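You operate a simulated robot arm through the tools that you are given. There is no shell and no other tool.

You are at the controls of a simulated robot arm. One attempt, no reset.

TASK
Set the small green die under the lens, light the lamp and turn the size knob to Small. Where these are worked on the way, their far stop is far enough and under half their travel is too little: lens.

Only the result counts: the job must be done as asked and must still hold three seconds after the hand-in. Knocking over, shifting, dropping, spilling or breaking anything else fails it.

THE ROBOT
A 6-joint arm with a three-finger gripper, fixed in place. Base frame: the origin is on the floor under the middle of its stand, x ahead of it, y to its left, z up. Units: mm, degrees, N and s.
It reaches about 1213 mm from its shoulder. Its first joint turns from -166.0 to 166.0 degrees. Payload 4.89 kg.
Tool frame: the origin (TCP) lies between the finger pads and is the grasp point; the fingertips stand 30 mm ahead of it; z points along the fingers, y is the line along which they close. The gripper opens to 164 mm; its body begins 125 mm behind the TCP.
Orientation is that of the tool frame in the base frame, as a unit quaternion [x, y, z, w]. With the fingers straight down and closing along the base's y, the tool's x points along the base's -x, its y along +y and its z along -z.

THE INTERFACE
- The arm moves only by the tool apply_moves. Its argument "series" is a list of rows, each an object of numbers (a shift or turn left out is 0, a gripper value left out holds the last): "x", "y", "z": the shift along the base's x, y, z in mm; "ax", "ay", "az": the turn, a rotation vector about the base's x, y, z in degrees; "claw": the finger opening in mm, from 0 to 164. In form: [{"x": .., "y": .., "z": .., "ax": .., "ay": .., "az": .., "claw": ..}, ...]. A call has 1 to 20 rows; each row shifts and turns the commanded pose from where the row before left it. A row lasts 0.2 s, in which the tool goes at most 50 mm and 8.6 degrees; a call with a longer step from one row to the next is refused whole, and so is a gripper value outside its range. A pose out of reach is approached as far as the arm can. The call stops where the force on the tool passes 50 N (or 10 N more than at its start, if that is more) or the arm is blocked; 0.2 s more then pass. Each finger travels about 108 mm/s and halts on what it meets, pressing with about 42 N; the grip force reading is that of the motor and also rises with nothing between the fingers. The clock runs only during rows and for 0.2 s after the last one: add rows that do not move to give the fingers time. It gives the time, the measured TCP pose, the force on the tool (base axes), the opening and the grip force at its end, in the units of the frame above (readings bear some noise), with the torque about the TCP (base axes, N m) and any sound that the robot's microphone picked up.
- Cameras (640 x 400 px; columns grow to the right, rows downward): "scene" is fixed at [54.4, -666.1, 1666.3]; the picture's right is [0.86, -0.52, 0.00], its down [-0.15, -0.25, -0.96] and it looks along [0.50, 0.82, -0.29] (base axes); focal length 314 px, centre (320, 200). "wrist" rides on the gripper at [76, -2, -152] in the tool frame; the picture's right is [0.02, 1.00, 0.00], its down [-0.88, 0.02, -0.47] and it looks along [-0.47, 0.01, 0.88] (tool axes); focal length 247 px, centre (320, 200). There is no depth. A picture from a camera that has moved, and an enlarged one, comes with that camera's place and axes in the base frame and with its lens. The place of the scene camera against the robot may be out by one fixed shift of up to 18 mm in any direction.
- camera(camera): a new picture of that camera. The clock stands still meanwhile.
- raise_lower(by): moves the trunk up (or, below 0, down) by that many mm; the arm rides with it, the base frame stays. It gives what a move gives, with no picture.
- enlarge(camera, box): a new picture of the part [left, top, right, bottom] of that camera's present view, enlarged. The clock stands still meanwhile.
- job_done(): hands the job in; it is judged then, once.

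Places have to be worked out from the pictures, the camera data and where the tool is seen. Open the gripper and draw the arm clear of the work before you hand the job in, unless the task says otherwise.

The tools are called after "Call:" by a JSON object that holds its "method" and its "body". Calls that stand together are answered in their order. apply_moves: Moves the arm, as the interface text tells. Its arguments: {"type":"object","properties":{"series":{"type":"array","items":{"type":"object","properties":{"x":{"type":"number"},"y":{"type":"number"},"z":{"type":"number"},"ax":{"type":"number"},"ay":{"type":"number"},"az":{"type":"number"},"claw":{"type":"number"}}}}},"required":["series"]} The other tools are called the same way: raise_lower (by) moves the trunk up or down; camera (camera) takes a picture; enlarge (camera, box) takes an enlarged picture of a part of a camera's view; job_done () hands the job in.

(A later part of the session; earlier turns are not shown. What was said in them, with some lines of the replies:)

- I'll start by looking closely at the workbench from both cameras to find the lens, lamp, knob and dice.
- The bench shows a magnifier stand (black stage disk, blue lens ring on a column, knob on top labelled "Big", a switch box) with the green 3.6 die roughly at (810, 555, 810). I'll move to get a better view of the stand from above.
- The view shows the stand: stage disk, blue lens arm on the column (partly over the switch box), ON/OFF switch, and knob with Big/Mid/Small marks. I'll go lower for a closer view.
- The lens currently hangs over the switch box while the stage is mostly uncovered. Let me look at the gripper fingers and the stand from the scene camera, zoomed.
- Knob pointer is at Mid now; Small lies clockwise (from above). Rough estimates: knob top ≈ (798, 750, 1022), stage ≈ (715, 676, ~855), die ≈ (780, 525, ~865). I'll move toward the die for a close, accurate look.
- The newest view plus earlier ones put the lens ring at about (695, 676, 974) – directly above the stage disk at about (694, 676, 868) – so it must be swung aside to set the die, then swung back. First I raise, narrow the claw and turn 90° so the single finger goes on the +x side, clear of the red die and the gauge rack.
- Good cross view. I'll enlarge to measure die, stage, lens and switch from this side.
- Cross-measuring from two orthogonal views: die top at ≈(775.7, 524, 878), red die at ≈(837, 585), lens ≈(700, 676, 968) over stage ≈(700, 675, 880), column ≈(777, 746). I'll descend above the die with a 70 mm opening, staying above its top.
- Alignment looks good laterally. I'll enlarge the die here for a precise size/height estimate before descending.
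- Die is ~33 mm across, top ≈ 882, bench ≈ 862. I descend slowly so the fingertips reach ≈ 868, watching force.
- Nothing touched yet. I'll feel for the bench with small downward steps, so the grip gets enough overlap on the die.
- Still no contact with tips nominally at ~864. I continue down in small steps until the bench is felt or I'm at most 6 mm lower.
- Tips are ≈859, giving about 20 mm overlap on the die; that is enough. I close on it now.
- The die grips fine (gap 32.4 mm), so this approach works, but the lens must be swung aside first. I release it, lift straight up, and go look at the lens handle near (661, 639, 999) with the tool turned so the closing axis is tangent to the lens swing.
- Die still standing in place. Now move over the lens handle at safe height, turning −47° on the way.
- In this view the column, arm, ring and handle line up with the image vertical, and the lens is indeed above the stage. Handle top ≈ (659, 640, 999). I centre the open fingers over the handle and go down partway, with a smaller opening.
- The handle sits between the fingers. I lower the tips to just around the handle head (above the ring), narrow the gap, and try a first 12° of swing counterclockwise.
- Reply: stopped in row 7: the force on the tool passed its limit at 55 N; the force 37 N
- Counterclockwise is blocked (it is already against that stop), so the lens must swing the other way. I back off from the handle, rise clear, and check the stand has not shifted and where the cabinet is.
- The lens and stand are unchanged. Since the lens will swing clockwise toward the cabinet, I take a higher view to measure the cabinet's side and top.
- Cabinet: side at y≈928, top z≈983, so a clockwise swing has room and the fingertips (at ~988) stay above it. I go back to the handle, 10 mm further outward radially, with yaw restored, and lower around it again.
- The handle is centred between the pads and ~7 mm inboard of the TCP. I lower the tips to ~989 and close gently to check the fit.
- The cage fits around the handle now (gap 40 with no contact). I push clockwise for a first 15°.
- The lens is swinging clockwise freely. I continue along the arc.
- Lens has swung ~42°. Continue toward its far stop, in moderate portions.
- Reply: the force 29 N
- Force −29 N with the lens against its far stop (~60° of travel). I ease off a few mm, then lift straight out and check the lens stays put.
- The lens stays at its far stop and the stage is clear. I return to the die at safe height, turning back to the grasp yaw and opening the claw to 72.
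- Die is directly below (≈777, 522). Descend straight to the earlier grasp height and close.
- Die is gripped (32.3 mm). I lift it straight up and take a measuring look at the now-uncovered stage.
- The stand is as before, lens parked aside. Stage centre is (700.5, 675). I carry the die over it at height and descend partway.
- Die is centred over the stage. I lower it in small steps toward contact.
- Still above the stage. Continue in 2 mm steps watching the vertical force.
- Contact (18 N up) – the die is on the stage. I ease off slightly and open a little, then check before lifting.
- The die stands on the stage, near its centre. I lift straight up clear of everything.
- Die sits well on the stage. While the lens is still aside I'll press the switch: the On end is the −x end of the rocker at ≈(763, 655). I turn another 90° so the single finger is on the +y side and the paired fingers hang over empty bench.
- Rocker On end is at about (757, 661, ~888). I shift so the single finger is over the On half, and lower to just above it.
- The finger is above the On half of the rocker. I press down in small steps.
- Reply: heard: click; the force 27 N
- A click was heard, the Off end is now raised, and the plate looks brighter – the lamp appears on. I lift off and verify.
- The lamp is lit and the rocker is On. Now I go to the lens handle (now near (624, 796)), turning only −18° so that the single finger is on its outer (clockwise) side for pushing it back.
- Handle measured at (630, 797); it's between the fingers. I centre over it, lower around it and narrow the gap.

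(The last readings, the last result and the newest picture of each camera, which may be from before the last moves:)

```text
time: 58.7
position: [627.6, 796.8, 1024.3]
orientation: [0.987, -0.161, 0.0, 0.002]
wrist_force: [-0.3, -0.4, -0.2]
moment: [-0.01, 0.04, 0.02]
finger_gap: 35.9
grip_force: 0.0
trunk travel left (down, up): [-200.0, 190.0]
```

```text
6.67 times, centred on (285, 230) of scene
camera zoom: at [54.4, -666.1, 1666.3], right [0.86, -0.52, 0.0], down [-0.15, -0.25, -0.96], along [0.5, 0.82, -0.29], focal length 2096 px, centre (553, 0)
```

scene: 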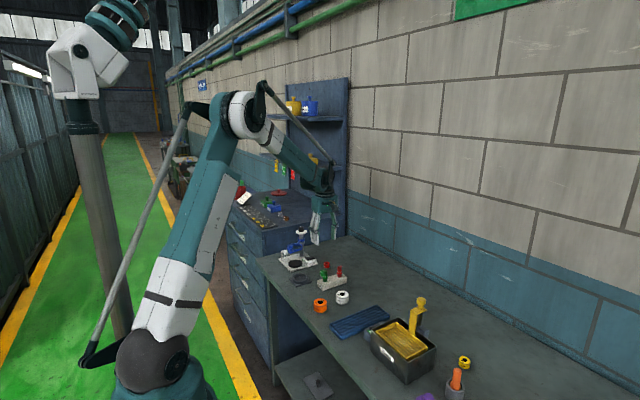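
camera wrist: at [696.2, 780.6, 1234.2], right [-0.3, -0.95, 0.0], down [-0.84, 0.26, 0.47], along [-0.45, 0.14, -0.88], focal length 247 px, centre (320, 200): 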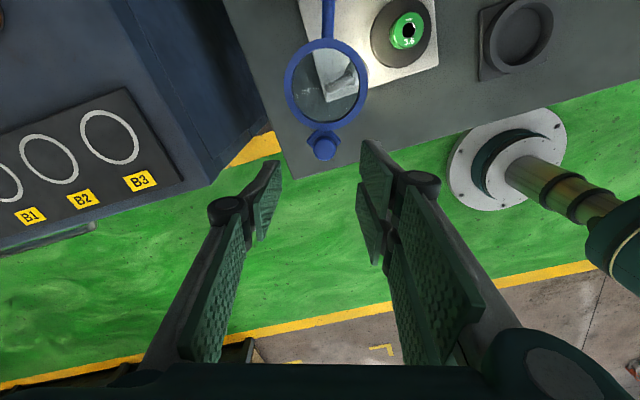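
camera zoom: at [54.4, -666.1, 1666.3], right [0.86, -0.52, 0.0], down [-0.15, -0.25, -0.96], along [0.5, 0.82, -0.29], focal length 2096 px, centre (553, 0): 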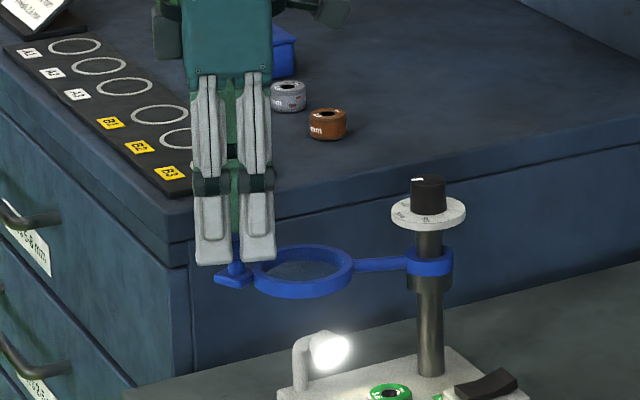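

Handle is caged. I swing the lens back counterclockwise along its arc, first 30°.

Call:
{"method": "apply_moves", "body": {"series": [{"x": -2.52, "y": -7.91, "az": 3}, {"x": -2.09, "y": -8.03, "az": 3}, {"x": -1.67, "y": -8.14, "az": 3}, {"x": -1.24, "y": -8.22, "az": 3}, {"x": -0.81, "y": -8.26, "az": 3}, {"x": -0.38, "y": -8.29, "az": 3}, {"x": 0.05, "y": -8.31, "az": 3}, {"x": 0.51, "y": -8.28, "az": 3}, {"x": 0.92, "y": -8.25, "az": 3}, {"x": 1.35, "y": -8.2, "az": 3}, {}]}}

Call:
{"method": "enlarge", "body": {"camera": "wrist", "box": [240, 120, 400, 220]}}

Call:
{"method": "enlarge", "body": {"camera": "scene", "box": [260, 210, 330, 270]}}

```text
time: 61.1
position: [621.6, 712.2, 1024.1]
orientation: [0.995, 0.101, -0.001, 0.003]
wrist_force: [0.8, 0.2, -0.5]
moment: [0.0, -0.04, -0.01]
finger_gap: 36.0
grip_force: 0.1
trunk travel left (down, up): [-200.0, 190.0]
```

```text
4.00 times, centred on (320, 170) of wrist
camera zoom: at [695.4, 731.7, 1176.9], right [0.22, -0.98, 0.0], down [-0.86, -0.19, 0.47], along [-0.46, -0.11, -0.88], focal length 988 px, centre (320, 320)
```

zoom: 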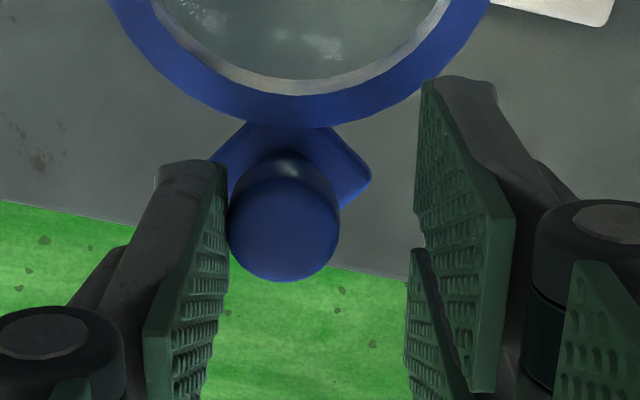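

```text
6.67 times, centred on (295, 240) of scene
camera zoom: at [54.4, -666.1, 1666.3], right [0.86, -0.52, 0.0], down [-0.15, -0.25, -0.96], along [0.5, 0.82, -0.29], focal length 2096 px, centre (487, -67)
```

zoom: 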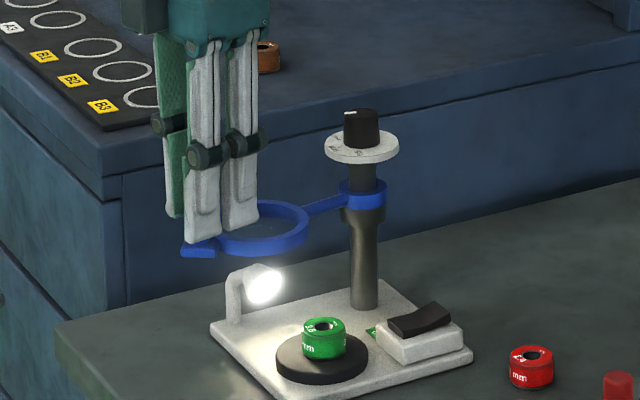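

The lens follows. Continue another ~27° toward the stage.

Call:
{"method": "apply_moves", "body": {"series": [{"x": 1.79, "y": -8.1, "az": 3}, {"x": 2.2, "y": -8.01, "az": 3}, {"x": 2.62, "y": -7.88, "az": 3}, {"x": 3.03, "y": -7.72, "az": 3}, {"x": 3.43, "y": -7.57, "az": 3}, {"x": 3.82, "y": -7.37, "az": 3}, {"x": 4.2, "y": -7.15, "az": 3}, {"x": 4.57, "y": -6.93, "az": 3}, {"x": 4.93, "y": -6.69, "az": 3}, {}]}}

Call:
{"method": "enlarge", "body": {"camera": "wrist", "box": [240, 120, 400, 220]}}

Call:
{"method": "enlarge", "body": {"camera": "scene", "box": [270, 210, 340, 270]}}

```text
time: 63.3
position: [651.3, 648.2, 1022.8]
orientation: [0.944, 0.329, 0.0, 0.002]
wrist_force: [-1.1, -0.2, 0.2]
moment: [0.0, 0.01, 0.0]
finger_gap: 36.1
grip_force: 0.0
trunk travel left (down, up): [-200.0, 190.0]
```

```text
4.00 times, centred on (320, 170) of wrist
camera zoom: at [709.9, 697.9, 1176.0], right [0.64, -0.77, 0.0], down [-0.68, -0.56, 0.47], along [-0.36, -0.31, -0.88], focal length 988 px, centre (320, 320)
```

zoom: 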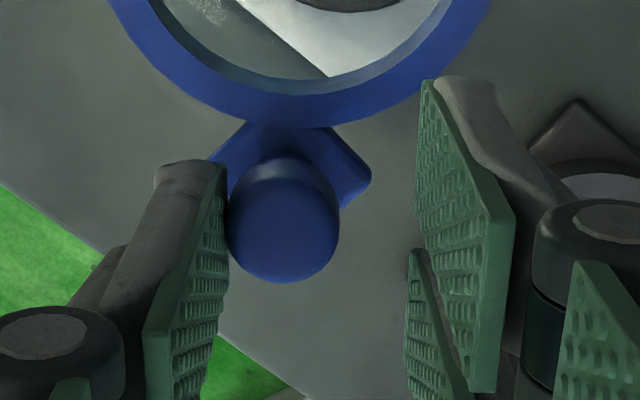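

```text
6.67 times, centred on (305, 240) of scene
camera zoom: at [54.4, -666.1, 1666.3], right [0.86, -0.52, 0.0], down [-0.15, -0.25, -0.96], along [0.5, 0.82, -0.29], focal length 2096 px, centre (420, -67)
```

zoom: 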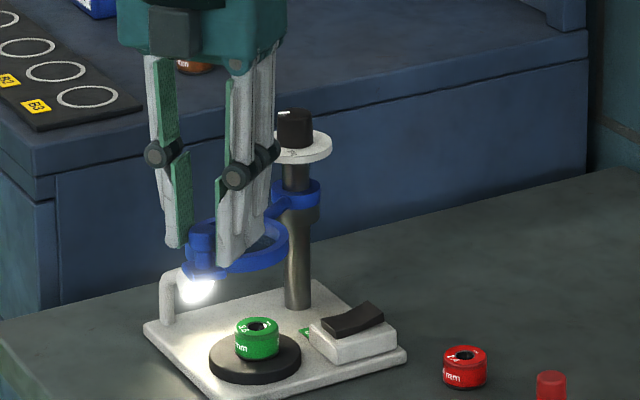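

Nearly back. I finish with smaller steps toward the original stop.

Call:
{"method": "apply_moves", "body": {"series": [{"x": 3.44, "y": -4.33, "az": 2}, {"x": 3.59, "y": -4.21, "az": 2}, {"x": 3.74, "y": -4.08, "az": 2}, {}]}}

```text
time: 64.3
position: [651.2, 647.8, 1023.0]
orientation: [0.944, 0.329, 0.0, 0.002]
wrist_force: [-0.5, 0.2, -0.6]
moment: [0.0, 0.0, 0.01]
finger_gap: 36.2
grip_force: 0.0
out of reach, approached as far as the arm can: row 1, 2, 3
trunk travel left (down, up): [-200.0, 190.0]
```

The arm's wrist reached its turn limit, so the rows weren't executed. I turn the tool back 10° (the round handle doesn't need exact yaw) and see where it stands.

Call:
{"method": "apply_moves", "body": {"series": [{"az": -4}, {"az": -4}, {"az": -4}, {}]}}

```text
time: 65.3
position: [651.6, 648.7, 1025.0]
orientation: [0.969, 0.245, 0.001, 0.003]
wrist_force: [0.2, -0.2, 0.7]
moment: [-0.02, -0.02, 0.01]
finger_gap: 35.9
grip_force: 0.1
trunk travel left (down, up): [-200.0, 190.0]
```

Position held and yaw is back by 10°. Now push the rest of the way by translation only.

Call:
{"method": "apply_moves", "body": {"series": [{"x": 3.44, "y": -4.33}, {"x": 3.59, "y": -4.21}, {"x": 3.74, "y": -4.08}, {}]}}

Call:
{"method": "enlarge", "body": {"camera": "wrist", "box": [240, 120, 400, 220]}}

Call:
{"method": "enlarge", "body": {"camera": "scene", "box": [270, 210, 340, 270]}}

```text
time: 66.3
position: [660.5, 634.4, 1025.1]
orientation: [0.969, 0.245, 0.001, 0.002]
wrist_force: [0.8, -0.6, -0.2]
moment: [0.01, 0.0, 0.04]
finger_gap: 36.0
grip_force: 0.1
trunk travel left (down, up): [-200.0, 190.0]
```

```text
4.00 times, centred on (320, 170) of wrist
camera zoom: at [727.4, 673.9, 1176.1], right [0.49, -0.87, 0.0], down [-0.77, -0.43, 0.47], along [-0.41, -0.24, -0.88], focal length 988 px, centre (320, 320)
```

zoom: 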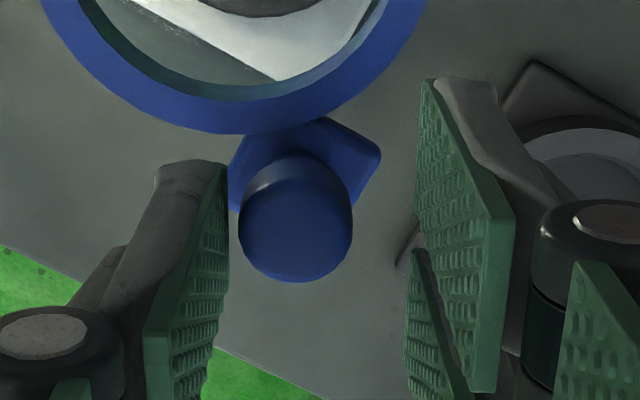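

```text
6.67 times, centred on (305, 240) of scene
camera zoom: at [54.4, -666.1, 1666.3], right [0.86, -0.52, 0.0], down [-0.15, -0.25, -0.96], along [0.5, 0.82, -0.29], focal length 2096 px, centre (420, -67)
```

zoom: 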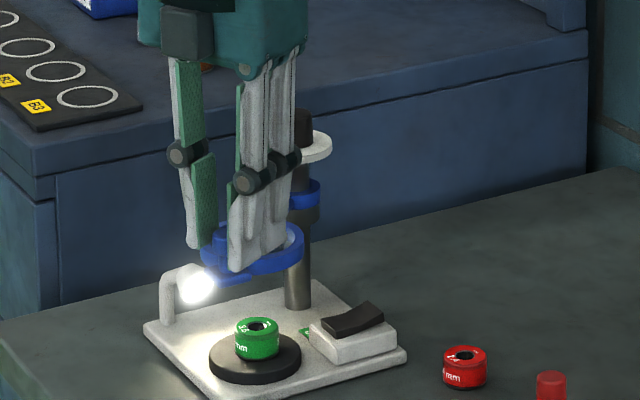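

The handle is at ≈(661, 642), within about a degree of its original place. I push gently a few more mm to seat it on the stop.

Call:
{"method": "apply_moves", "body": {"series": [{"x": 1.3, "y": -1.5}, {"x": 1.3, "y": -1.5}, {"x": 1.3, "y": -1.5}, {}]}}

```text
time: 67.3
position: [665.1, 631.6, 1025.5]
orientation: [0.969, 0.246, 0.0, 0.003]
wrist_force: [-9.2, 8.6, -1.2]
moment: [0.21, 0.24, 0.06]
finger_gap: 40.6
grip_force: 5.9
trunk travel left (down, up): [-200.0, 190.0]
```

Contact ~13 N against the stop – lens is seated over the stage. I ease off and lift straight up.

Call:
{"method": "apply_moves", "body": {"series": [{"x": -3, "y": 3.4}, {"x": -1.5, "y": 1.8}, {}, {"z": 15}, {"z": 30}, {"z": 40}, {"z": 30}, {}]}}

Call:
{"method": "camera", "body": {"camera": "wrist"}}

Call:
{"method": "enlarge", "body": {"camera": "wrist", "box": [240, 100, 400, 200]}}

Call:
{"method": "enlarge", "body": {"camera": "scene", "box": [270, 210, 340, 270]}}

```text
time: 69.1
position: [662.2, 633.7, 1141.3]
orientation: [0.969, 0.246, 0.0, 0.003]
wrist_force: [-0.3, -0.2, 0.5]
moment: [0.04, -0.03, 0.0]
finger_gap: 36.2
grip_force: 0.2
trunk travel left (down, up): [-200.0, 190.0]
```

```text
taken
camera wrist: at [727.8, 673.9, 1292.7], right [0.49, -0.87, 0.0], down [-0.77, -0.43, 0.47], along [-0.41, -0.24, -0.88], focal length 247 px, centre (320, 200)
```

wrist: 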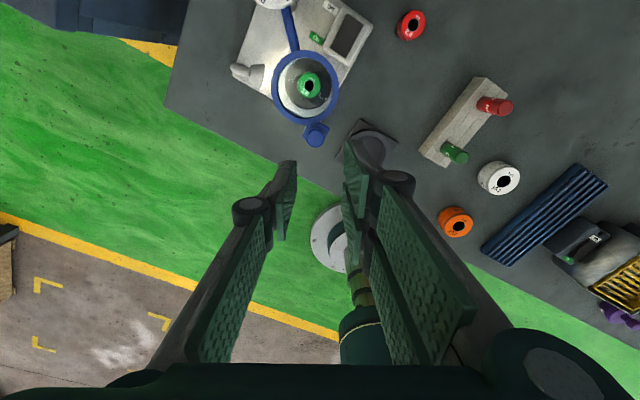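

```text
4.00 times, centred on (320, 150) of wrist
camera zoom: at [727.8, 673.9, 1292.7], right [0.49, -0.87, 0.0], down [-0.77, -0.43, 0.47], along [-0.41, -0.24, -0.88], focal length 988 px, centre (320, 400)
```

zoom: 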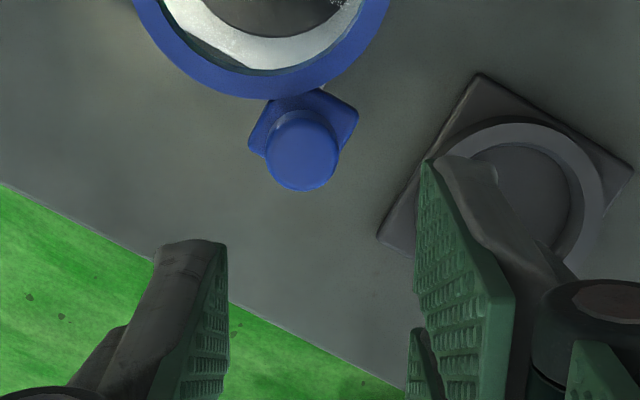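

```text
6.67 times, centred on (305, 240) of scene
camera zoom: at [54.4, -666.1, 1666.3], right [0.86, -0.52, 0.0], down [-0.15, -0.25, -0.96], along [0.5, 0.82, -0.29], focal length 2096 px, centre (420, -67)
```

zoom: 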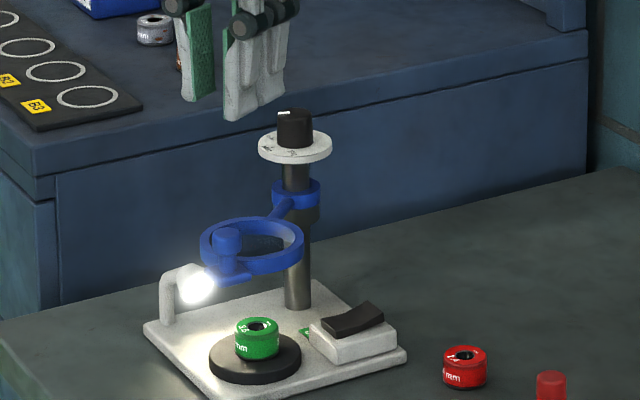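

Lens is back exactly as at the start, with the die beneath it and lamp lit. Now I go above the size knob at ≈(776, 746) and look at it closely.

Call:
{"method": "apply_moves", "body": {"series": [{"x": 22.8, "y": 22.5, "az": -5.7, "claw": 80}, {"x": 22.8, "y": 22.5, "az": -5.7}, {"x": 22.8, "y": 22.5, "az": -5.7}, {"x": 22.8, "y": 22.5, "az": -5.7}, {"x": 22.6, "y": 22.3, "az": -5.6}, {}]}}

Call:
{"method": "camera", "body": {"camera": "wrist"}}

Call:
{"method": "enlarge", "body": {"camera": "wrist", "box": [270, 100, 370, 180]}}

```text
time: 70.5
position: [774.3, 747.6, 1139.4]
orientation: [1.0, 0.0, -0.001, 0.002]
wrist_force: [0.9, 0.9, -0.3]
moment: [-0.08, 0.06, -0.05]
finger_gap: 79.9
grip_force: 0.1
trunk travel left (down, up): [-200.0, 190.0]
```

```text
taken
camera wrist: at [850.4, 751.3, 1290.0], right [0.02, -1.0, 0.0], down [-0.88, -0.02, 0.47], along [-0.47, -0.01, -0.88], focal length 247 px, centre (320, 200)
```

wrist: 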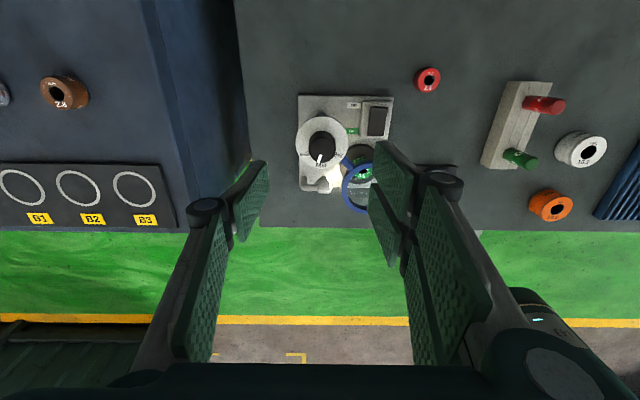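

```text
5.00 times, centred on (320, 140) of wrist
camera zoom: at [850.4, 751.3, 1290.0], right [0.02, -1.0, 0.0], down [-0.88, -0.02, 0.47], along [-0.47, -0.01, -0.88], focal length 1235 px, centre (320, 500)
```

zoom: 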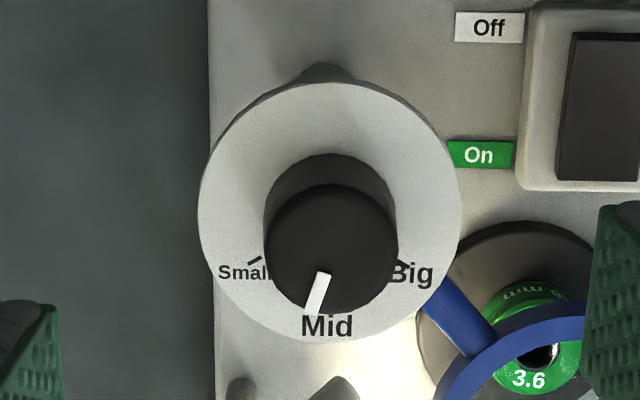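

Now clear: pointer is ~15° from Mid toward Small, Small tick is at ~57° from straight-in, so I need about −41° (clockwise from above). Knob axis ≈ (775.7, 748), diameter ~28 mm, from z≈1008 to 1038. I lower the open fingers around it, tips well above the dial.

Call:
{"method": "apply_moves", "body": {"series": [{"x": 1, "claw": 62, "z": -30}, {"z": -30}, {"z": -18}, {"z": -10}, {}]}}

Call:
{"method": "camera", "body": {"camera": "wrist"}}

Call:
{"method": "enlarge", "body": {"camera": "wrist", "box": [240, 120, 400, 240]}}

Call:
{"method": "enlarge", "body": {"camera": "scene", "box": [280, 190, 340, 250]}}

```text
time: 71.7
position: [775.8, 747.5, 1052.2]
orientation: [1.0, 0.0, -0.001, 0.002]
wrist_force: [-0.4, -0.7, -1.0]
moment: [-0.01, 0.01, -0.01]
finger_gap: 62.2
grip_force: 0.2
trunk travel left (down, up): [-200.0, 190.0]
```

```text
taken
camera wrist: at [851.3, 751.6, 1204.0], right [0.02, -1.0, 0.0], down [-0.88, -0.02, 0.47], along [-0.47, -0.01, -0.88], focal length 247 px, centre (320, 200)
```

wrist: 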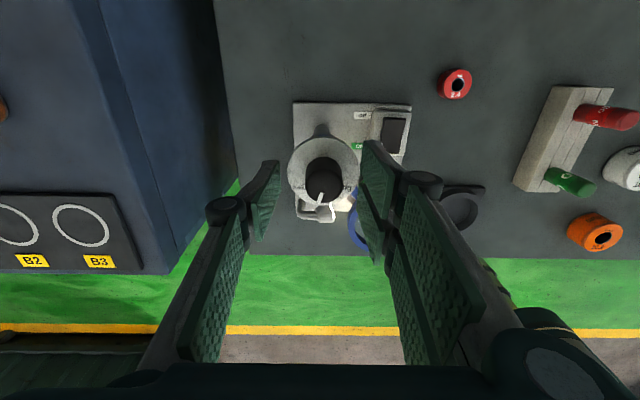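

```text
3.33 times, centred on (320, 180) of wrist
camera zoom: at [851.3, 751.6, 1204.0], right [0.02, -1.0, 0.0], down [-0.88, -0.02, 0.47], along [-0.47, -0.01, -0.88], focal length 823 px, centre (320, 267)
```

zoom: 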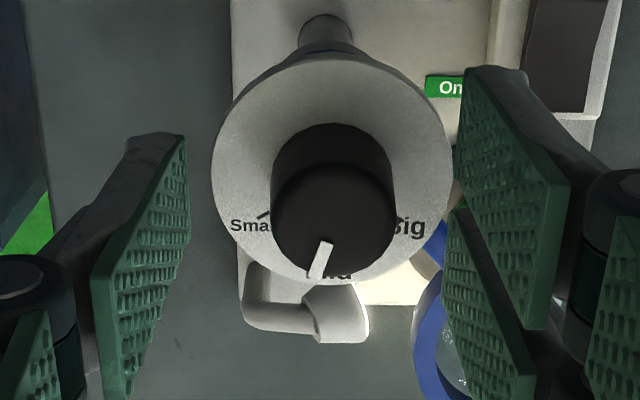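

```text
6.67 times, centred on (310, 220) of scene
camera zoom: at [54.4, -666.1, 1666.3], right [0.86, -0.52, 0.0], down [-0.15, -0.25, -0.96], along [0.5, 0.82, -0.29], focal length 2096 px, centre (387, 67)
```

zoom: 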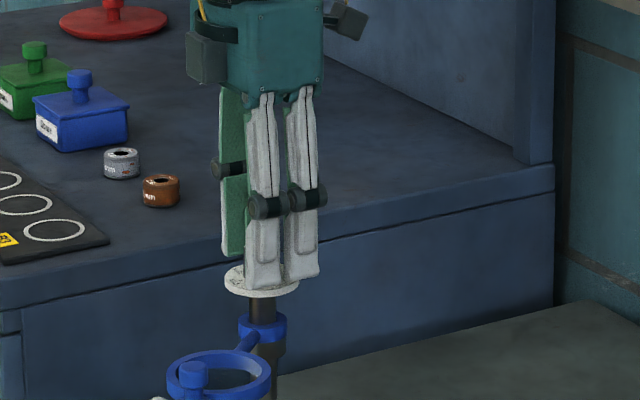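

Knob is centred between the pads. I lower 3 mm more and close on it.

Call:
{"method": "apply_moves", "body": {"series": [{"x": -1, "z": -3}, {"claw": 15}, {}, {}, {}]}}

Call:
{"method": "enlarge", "body": {"camera": "wrist", "box": [240, 120, 400, 240]}}

```text
time: 72.9
position: [774.8, 745.2, 1048.4]
orientation: [1.0, -0.001, -0.001, 0.004]
wrist_force: [-2.1, -8.6, 1.4]
moment: [-0.4, 0.05, 0.03]
finger_gap: 28.4
grip_force: 45.0
trunk travel left (down, up): [-200.0, 190.0]
stopped in row 5: the force on the tool passed its limit at 52 N (the readings are from after the stop); the commanded pose is now the measured one
```

```text
3.33 times, centred on (320, 180) of wrist
camera zoom: at [851.3, 749.4, 1201.1], right [0.02, -1.0, 0.01], down [-0.88, -0.01, 0.48], along [-0.48, -0.02, -0.88], focal length 823 px, centre (320, 267)
```

zoom: 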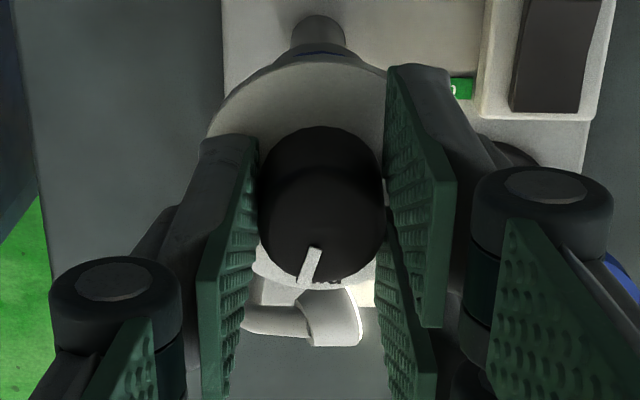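

Gripped (28.4 mm), force has settled. I turn clockwise −20° first and check the pointer follows.

Call:
{"method": "apply_moves", "body": {"series": [{"az": -4}, {"az": -4}, {"az": -4}, {"az": -4}, {"az": -4}, {}]}}

Call:
{"method": "enlarge", "body": {"camera": "wrist", "box": [240, 120, 400, 240]}}

Call:
{"method": "enlarge", "body": {"camera": "scene", "box": [270, 200, 340, 270]}}

```text
time: 74.3
position: [774.9, 745.7, 1049.3]
orientation: [0.985, -0.175, -0.002, 0.003]
wrist_force: [14.6, -10.9, 7.3]
moment: [-0.32, -0.5, -0.01]
finger_gap: 28.5
grip_force: 45.1
trunk travel left (down, up): [-200.0, 190.0]
```

```text
3.33 times, centred on (320, 180) of wrist
camera zoom: at [847.5, 722.5, 1201.1], right [-0.32, -0.95, 0.01], down [-0.83, 0.29, 0.47], along [-0.45, 0.15, -0.88], focal length 823 px, centre (320, 267)
```

zoom: 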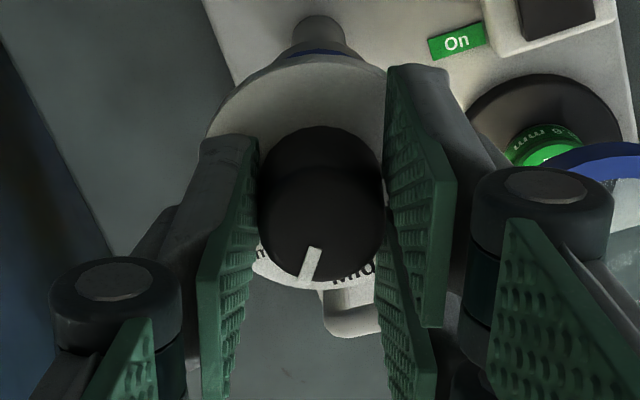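

```text
5.71 times, centred on (305, 235) of scene
camera zoom: at [54.4, -666.1, 1666.3], right [0.86, -0.52, 0.0], down [-0.15, -0.25, -0.96], along [0.5, 0.82, -0.29], focal length 1797 px, centre (406, 0)
```

zoom: 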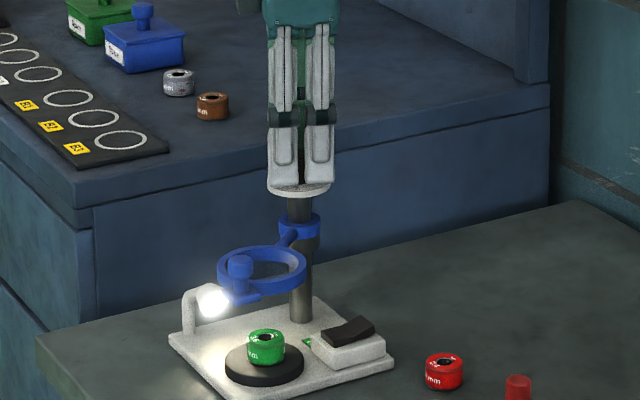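

The knob turns with the gripper. I continue the remaining −21°, with a slight centring correction for the side force.

Call:
{"method": "apply_moves", "body": {"series": [{"x": 0.5, "y": -0.4, "az": -4}, {"az": -4}, {"x": 0.3, "y": -0.3, "az": -4}, {"az": -4}, {"az": -5}, {}]}}

Call:
{"method": "enlarge", "body": {"camera": "wrist", "box": [240, 120, 400, 240]}}

```text
time: 75.7
position: [776.2, 746.2, 1048.4]
orientation: [0.937, -0.35, -0.004, 0.003]
wrist_force: [1.9, -14.5, 8.0]
moment: [-0.31, 0.2, -0.04]
finger_gap: 28.7
grip_force: 45.5
trunk travel left (down, up): [-200.0, 190.0]
```

```text
3.33 times, centred on (320, 180) of wrist
camera zoom: at [834.4, 697.9, 1201.0], right [-0.64, -0.77, 0.01], down [-0.67, 0.57, 0.48], along [-0.37, 0.3, -0.88], focal length 823 px, centre (320, 267)
```

zoom: 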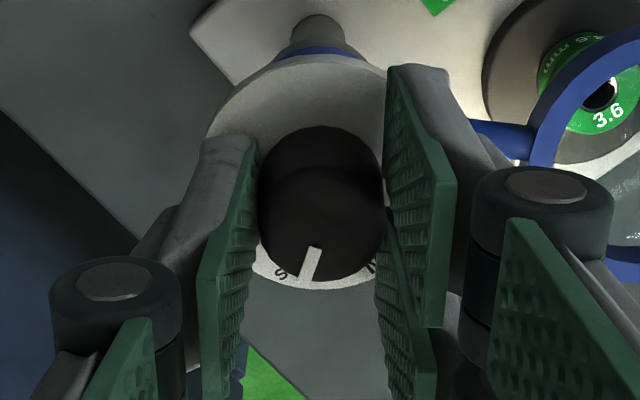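

Turned a total of −41°. I release, lift and check the pointer against the Small tick from above.

Call:
{"method": "apply_moves", "body": {"series": [{"claw": 40}, {"claw": 62}, {}, {"z": 15}, {"z": 35}, {"z": 40}, {}]}}

Call:
{"method": "enlarge", "body": {"camera": "wrist", "box": [270, 100, 370, 180]}}

Call:
{"method": "camera", "body": {"camera": "wrist"}}

```text
time: 77.3
position: [777.3, 745.1, 1139.5]
orientation: [0.937, -0.35, -0.002, 0.003]
wrist_force: [-1.2, -0.5, 1.1]
moment: [0.05, -0.09, -0.02]
finger_gap: 62.1
grip_force: 0.1
trunk travel left (down, up): [-200.0, 190.0]
```

```text
5.00 times, centred on (320, 140) of wrist
camera zoom: at [836.2, 697.7, 1291.4], right [-0.64, -0.77, 0.01], down [-0.67, 0.57, 0.48], along [-0.37, 0.3, -0.88], focal length 1235 px, centre (320, 500)
```

zoom: 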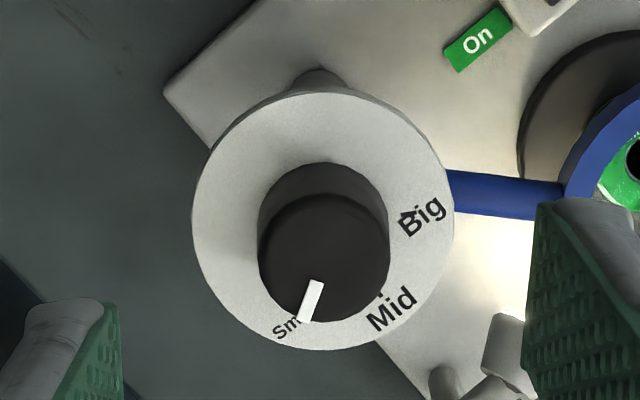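

```text
taken
camera wrist: at [836.2, 697.7, 1291.4], right [-0.64, -0.77, 0.01], down [-0.67, 0.57, 0.48], along [-0.37, 0.3, -0.88], focal length 247 px, centre (320, 200)
```

wrist: 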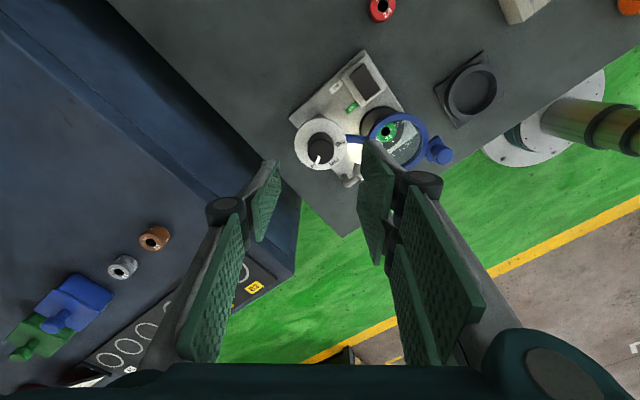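

Pointer appears on Small (about 59° from Mid vs 60° spacing), but the Small tick is hidden by the knob. I shift so the camera is directly above the knob to verify.

Call:
{"method": "apply_moves", "body": {"series": [{"x": -25, "y": 20}, {"x": -25, "y": 20}, {"x": -26, "y": 21}, {}]}}

Call:
{"method": "camera", "body": {"camera": "wrist"}}

Call:
{"method": "enlarge", "body": {"camera": "wrist", "box": [270, 20, 370, 100]}}

```text
time: 78.3
position: [699.3, 810.2, 1139.5]
orientation: [0.936, -0.351, -0.002, 0.003]
wrist_force: [0.4, 0.7, -0.5]
moment: [-0.05, -0.12, 0.0]
finger_gap: 62.2
grip_force: 0.1
trunk travel left (down, up): [-200.0, 190.0]
```

```text
taken
camera wrist: at [758.1, 762.7, 1291.4], right [-0.64, -0.77, 0.01], down [-0.67, 0.57, 0.48], along [-0.37, 0.3, -0.88], focal length 247 px, centre (320, 200)
```

wrist: 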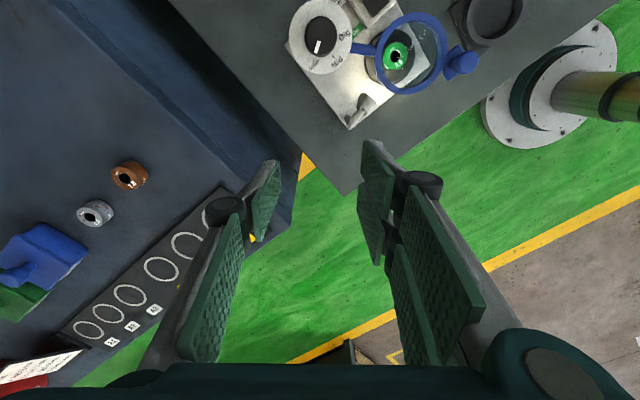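

```text
5.00 times, centred on (320, 60) of wrist
camera zoom: at [758.1, 762.7, 1291.4], right [-0.64, -0.77, 0.01], down [-0.67, 0.57, 0.48], along [-0.37, 0.3, -0.88], focal length 1235 px, centre (320, 900)
```

zoom: 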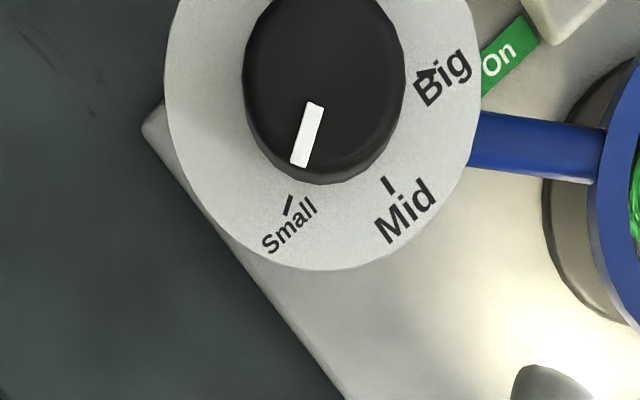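

The overhead view shows the pointer essentially on Small, by my estimate about 2–3° short. I'll re-grip at the same pose and nudge it that last bit.

Call:
{"method": "apply_moves", "body": {"series": [{"x": 25.6, "y": -21.5}, {"x": 25.6, "y": -21.5}, {"x": 25.6, "y": -21.5}, {}, {"z": -30}, {"z": -30}, {"z": -20}, {"z": -10}, {}]}}

Call:
{"method": "enlarge", "body": {"camera": "wrist", "box": [240, 120, 400, 240]}}

```text
time: 80.3
position: [777.3, 742.7, 1047.2]
orientation: [0.937, -0.349, -0.002, 0.002]
wrist_force: [0.6, -1.3, -0.5]
moment: [-0.01, 0.01, -0.02]
finger_gap: 61.9
grip_force: 0.0
trunk travel left (down, up): [-200.0, 190.0]
```

```text
3.33 times, centred on (320, 180) of wrist
camera zoom: at [836.3, 695.9, 1200.3], right [-0.64, -0.77, 0.01], down [-0.67, 0.57, 0.48], along [-0.37, 0.3, -0.88], focal length 823 px, centre (320, 267)
```

zoom: 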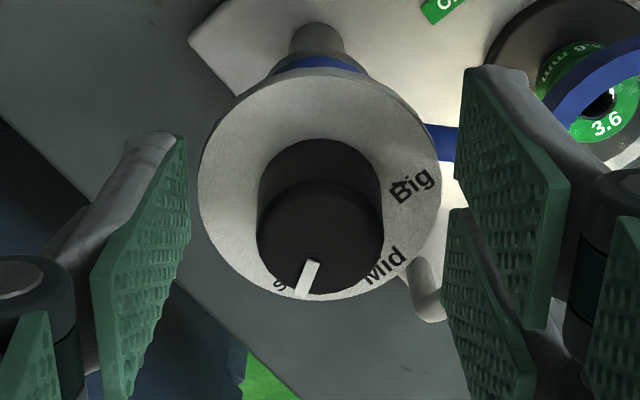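

Well aligned in the closing direction; I shift 2.5 mm back along the other axis, close, and turn −3°.

Call:
{"method": "apply_moves", "body": {"series": [{"x": -1.8, "y": 1.6}, {"claw": 15}, {}, {}, {}]}}

Call:
{"method": "apply_moves", "body": {"series": [{"az": -1.5}, {"az": -1.5}, {}]}}

Call:
{"method": "enlarge", "body": {"camera": "wrist", "box": [240, 120, 400, 240]}}

```text
time: 81.5
position: [775.3, 745.3, 1048.5]
orientation: [0.936, -0.351, -0.002, 0.003]
wrist_force: [15.2, 14.3, 9.1]
moment: [0.45, -0.41, -0.03]
finger_gap: 28.1
grip_force: 45.4
trunk travel left (down, up): [-200.0, 190.0]
```

```text
time: 82.3
position: [775.4, 745.9, 1047.6]
orientation: [0.927, -0.374, -0.003, 0.003]
wrist_force: [11.8, 18.7, 11.2]
moment: [0.75, -0.14, 0.37]
finger_gap: 28.2
grip_force: 45.0
trunk travel left (down, up): [-200.0, 190.0]
```

```text
3.33 times, centred on (320, 180) of wrist
camera zoom: at [831.8, 694.7, 1200.4], right [-0.68, -0.73, 0.01], down [-0.64, 0.6, 0.48], along [-0.35, 0.32, -0.88], focal length 823 px, centre (320, 267)
```

zoom: 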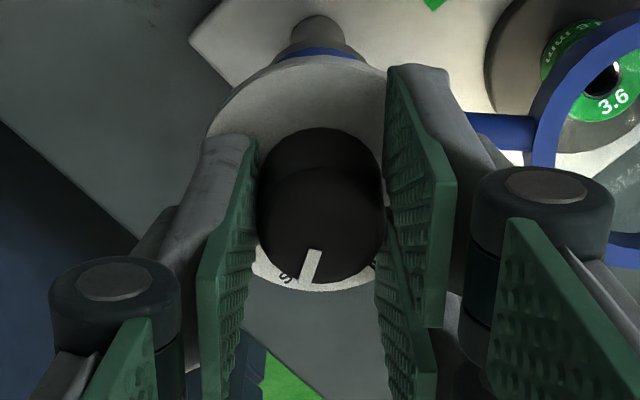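

A twisting torque (0.37 N·m) appeared, suggesting the knob has met its end stop at Small. I release and lift to verify from overhead.

Call:
{"method": "apply_moves", "body": {"series": [{"claw": 40}, {"claw": 62}, {}, {"z": 15}, {"z": 35}, {"z": 40}, {"x": -25, "y": 20}, {"x": -25, "y": 20}, {"x": -26, "y": 21}, {}]}}

Call:
{"method": "enlarge", "body": {"camera": "wrist", "box": [270, 20, 370, 100]}}

Call:
{"method": "camera", "body": {"camera": "wrist"}}

Call:
{"method": "enlarge", "body": {"camera": "scene", "box": [270, 200, 350, 270]}}

```text
time: 84.5
position: [698.5, 804.4, 1140.0]
orientation: [0.927, -0.374, -0.002, 0.003]
wrist_force: [-0.5, 1.4, -1.0]
moment: [-0.13, -0.12, 0.0]
finger_gap: 62.0
grip_force: 0.1
trunk travel left (down, up): [-200.0, 190.0]
```

```text
5.00 times, centred on (320, 60) of wrist
camera zoom: at [755.0, 754.9, 1290.8], right [-0.68, -0.73, 0.01], down [-0.64, 0.6, 0.48], along [-0.35, 0.32, -0.88], focal length 1235 px, centre (320, 900)
```

zoom: 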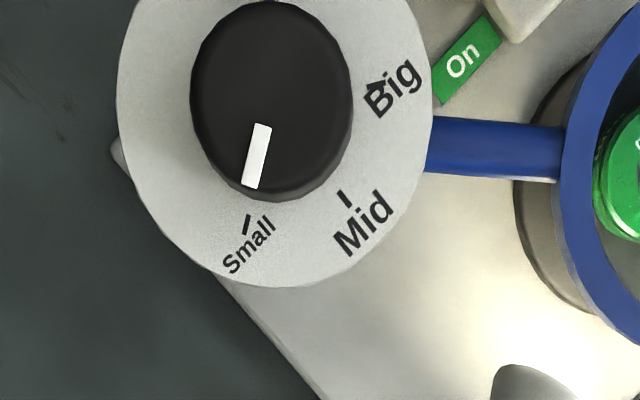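

```text
taken
camera wrist: at [755.0, 754.9, 1290.8], right [-0.68, -0.73, 0.01], down [-0.64, 0.6, 0.48], along [-0.35, 0.32, -0.88], focal length 247 px, centre (320, 200)
```

wrist: 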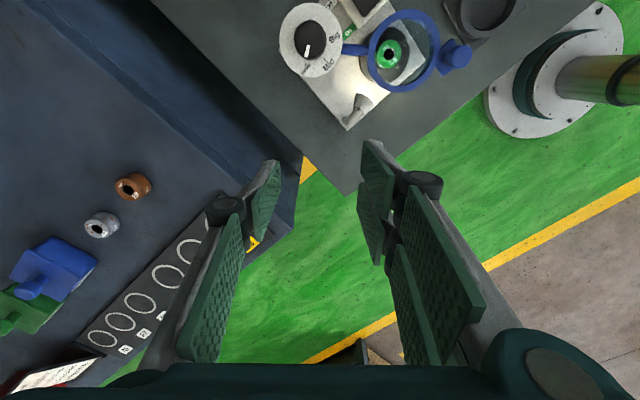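

```text
5.71 times, centred on (310, 235) of scene
camera zoom: at [54.4, -666.1, 1666.3], right [0.86, -0.52, 0.0], down [-0.15, -0.25, -0.96], along [0.5, 0.82, -0.29], focal length 1797 px, centre (377, 0)
```

zoom: 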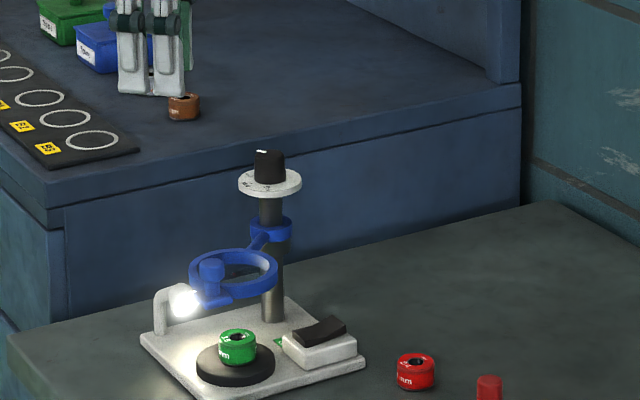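

Pointer lies on the Small tick (≈120° for both, within 1–2°), lens is over the die, lamp lit. I open the gripper and draw the arm clear of the work.

Call:
{"method": "apply_moves", "body": {"series": [{"z": 40}, {"z": 40}, {"z": 40}, {"x": -30, "y": -35, "z": 10, "claw": 120}, {"x": -30, "y": -35, "z": 10}, {"x": -30, "y": -35, "z": 10}, {"x": -30, "y": -35, "z": 10}, {"x": -30, "y": -35, "z": 10}, {"x": -30, "y": -35, "z": 10}, {"x": -30, "y": -35}, {"x": -30, "y": -35}, {}]}}

Call:
{"method": "camera", "body": {"camera": "scene"}}

Call:
{"method": "enlarge", "body": {"camera": "scene", "box": [260, 215, 380, 295]}}

Call:
{"method": "enlarge", "body": {"camera": "scene", "box": [275, 220, 335, 275]}}

```text
time: 87.1
position: [458.3, 525.6, 1319.1]
orientation: [0.927, -0.375, -0.002, 0.003]
wrist_force: [-1.0, -0.4, 1.3]
moment: [0.16, -0.16, 0.03]
finger_gap: 120.1
grip_force: 0.0
trunk travel left (down, up): [-200.0, 190.0]
```

```text
taken
```

scene: 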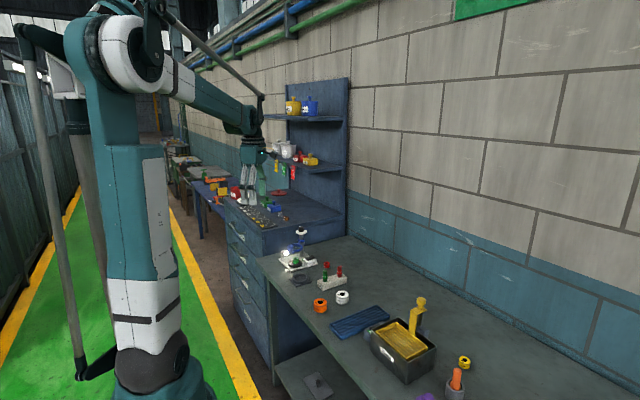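

```text
5.00 times, centred on (320, 255) of scene
camera zoom: at [54.4, -666.1, 1666.3], right [0.86, -0.52, 0.0], down [-0.15, -0.25, -0.96], along [0.5, 0.82, -0.29], focal length 1572 px, centre (320, -75)
```

zoom: 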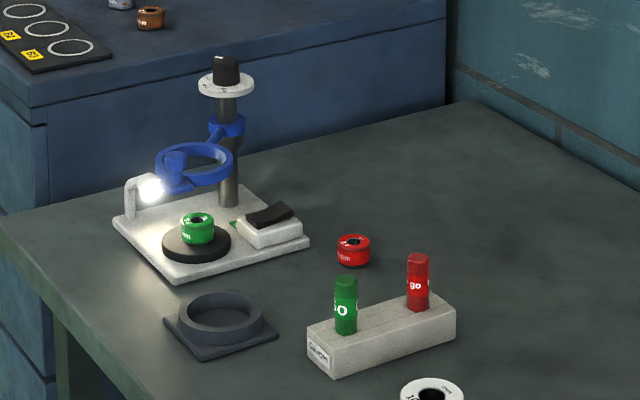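

```text
7.27 times, centred on (305, 248) of scene
camera zoom: at [54.4, -666.1, 1666.3], right [0.86, -0.52, 0.0], down [-0.15, -0.25, -0.96], along [0.5, 0.82, -0.29], focal length 2287 px, centre (429, -146)
```

zoom: 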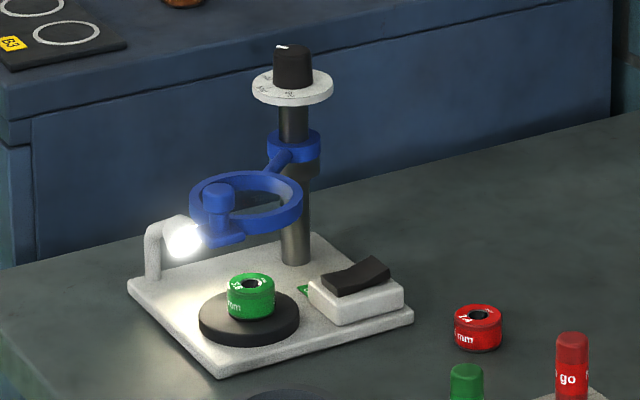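

Everything matches the task: the green 3.6 die is on the stage under the lens, the lamp is lit, and the knob is at Small. The other items haven't moved, and the arm is clear with the gripper open, so I hand the job in.

Call:
{"method": "job_done", "body": {}}

```text
The job is handed in.
```

The job is handed in. The final pictures show everything as asked, but the hand-in only confirmed receipt, so I have no result yet.

- **Die:** the small green die (3.6 mm) stands upright near the centre of the stage, directly under the lens.
- **Lens:** it started over the stage, so I swung it to its far stop, set the die down, and swung it back to its starting stop.
- **Lamp:** it is lit. The switch clicked over to On.
- **Size knob:** the pointer is on Small, within about 2° by my measurement from overhead.

In the final pictures the other items on the bench look unmoved. The gripper is open and the arm is drawn clear of the work.
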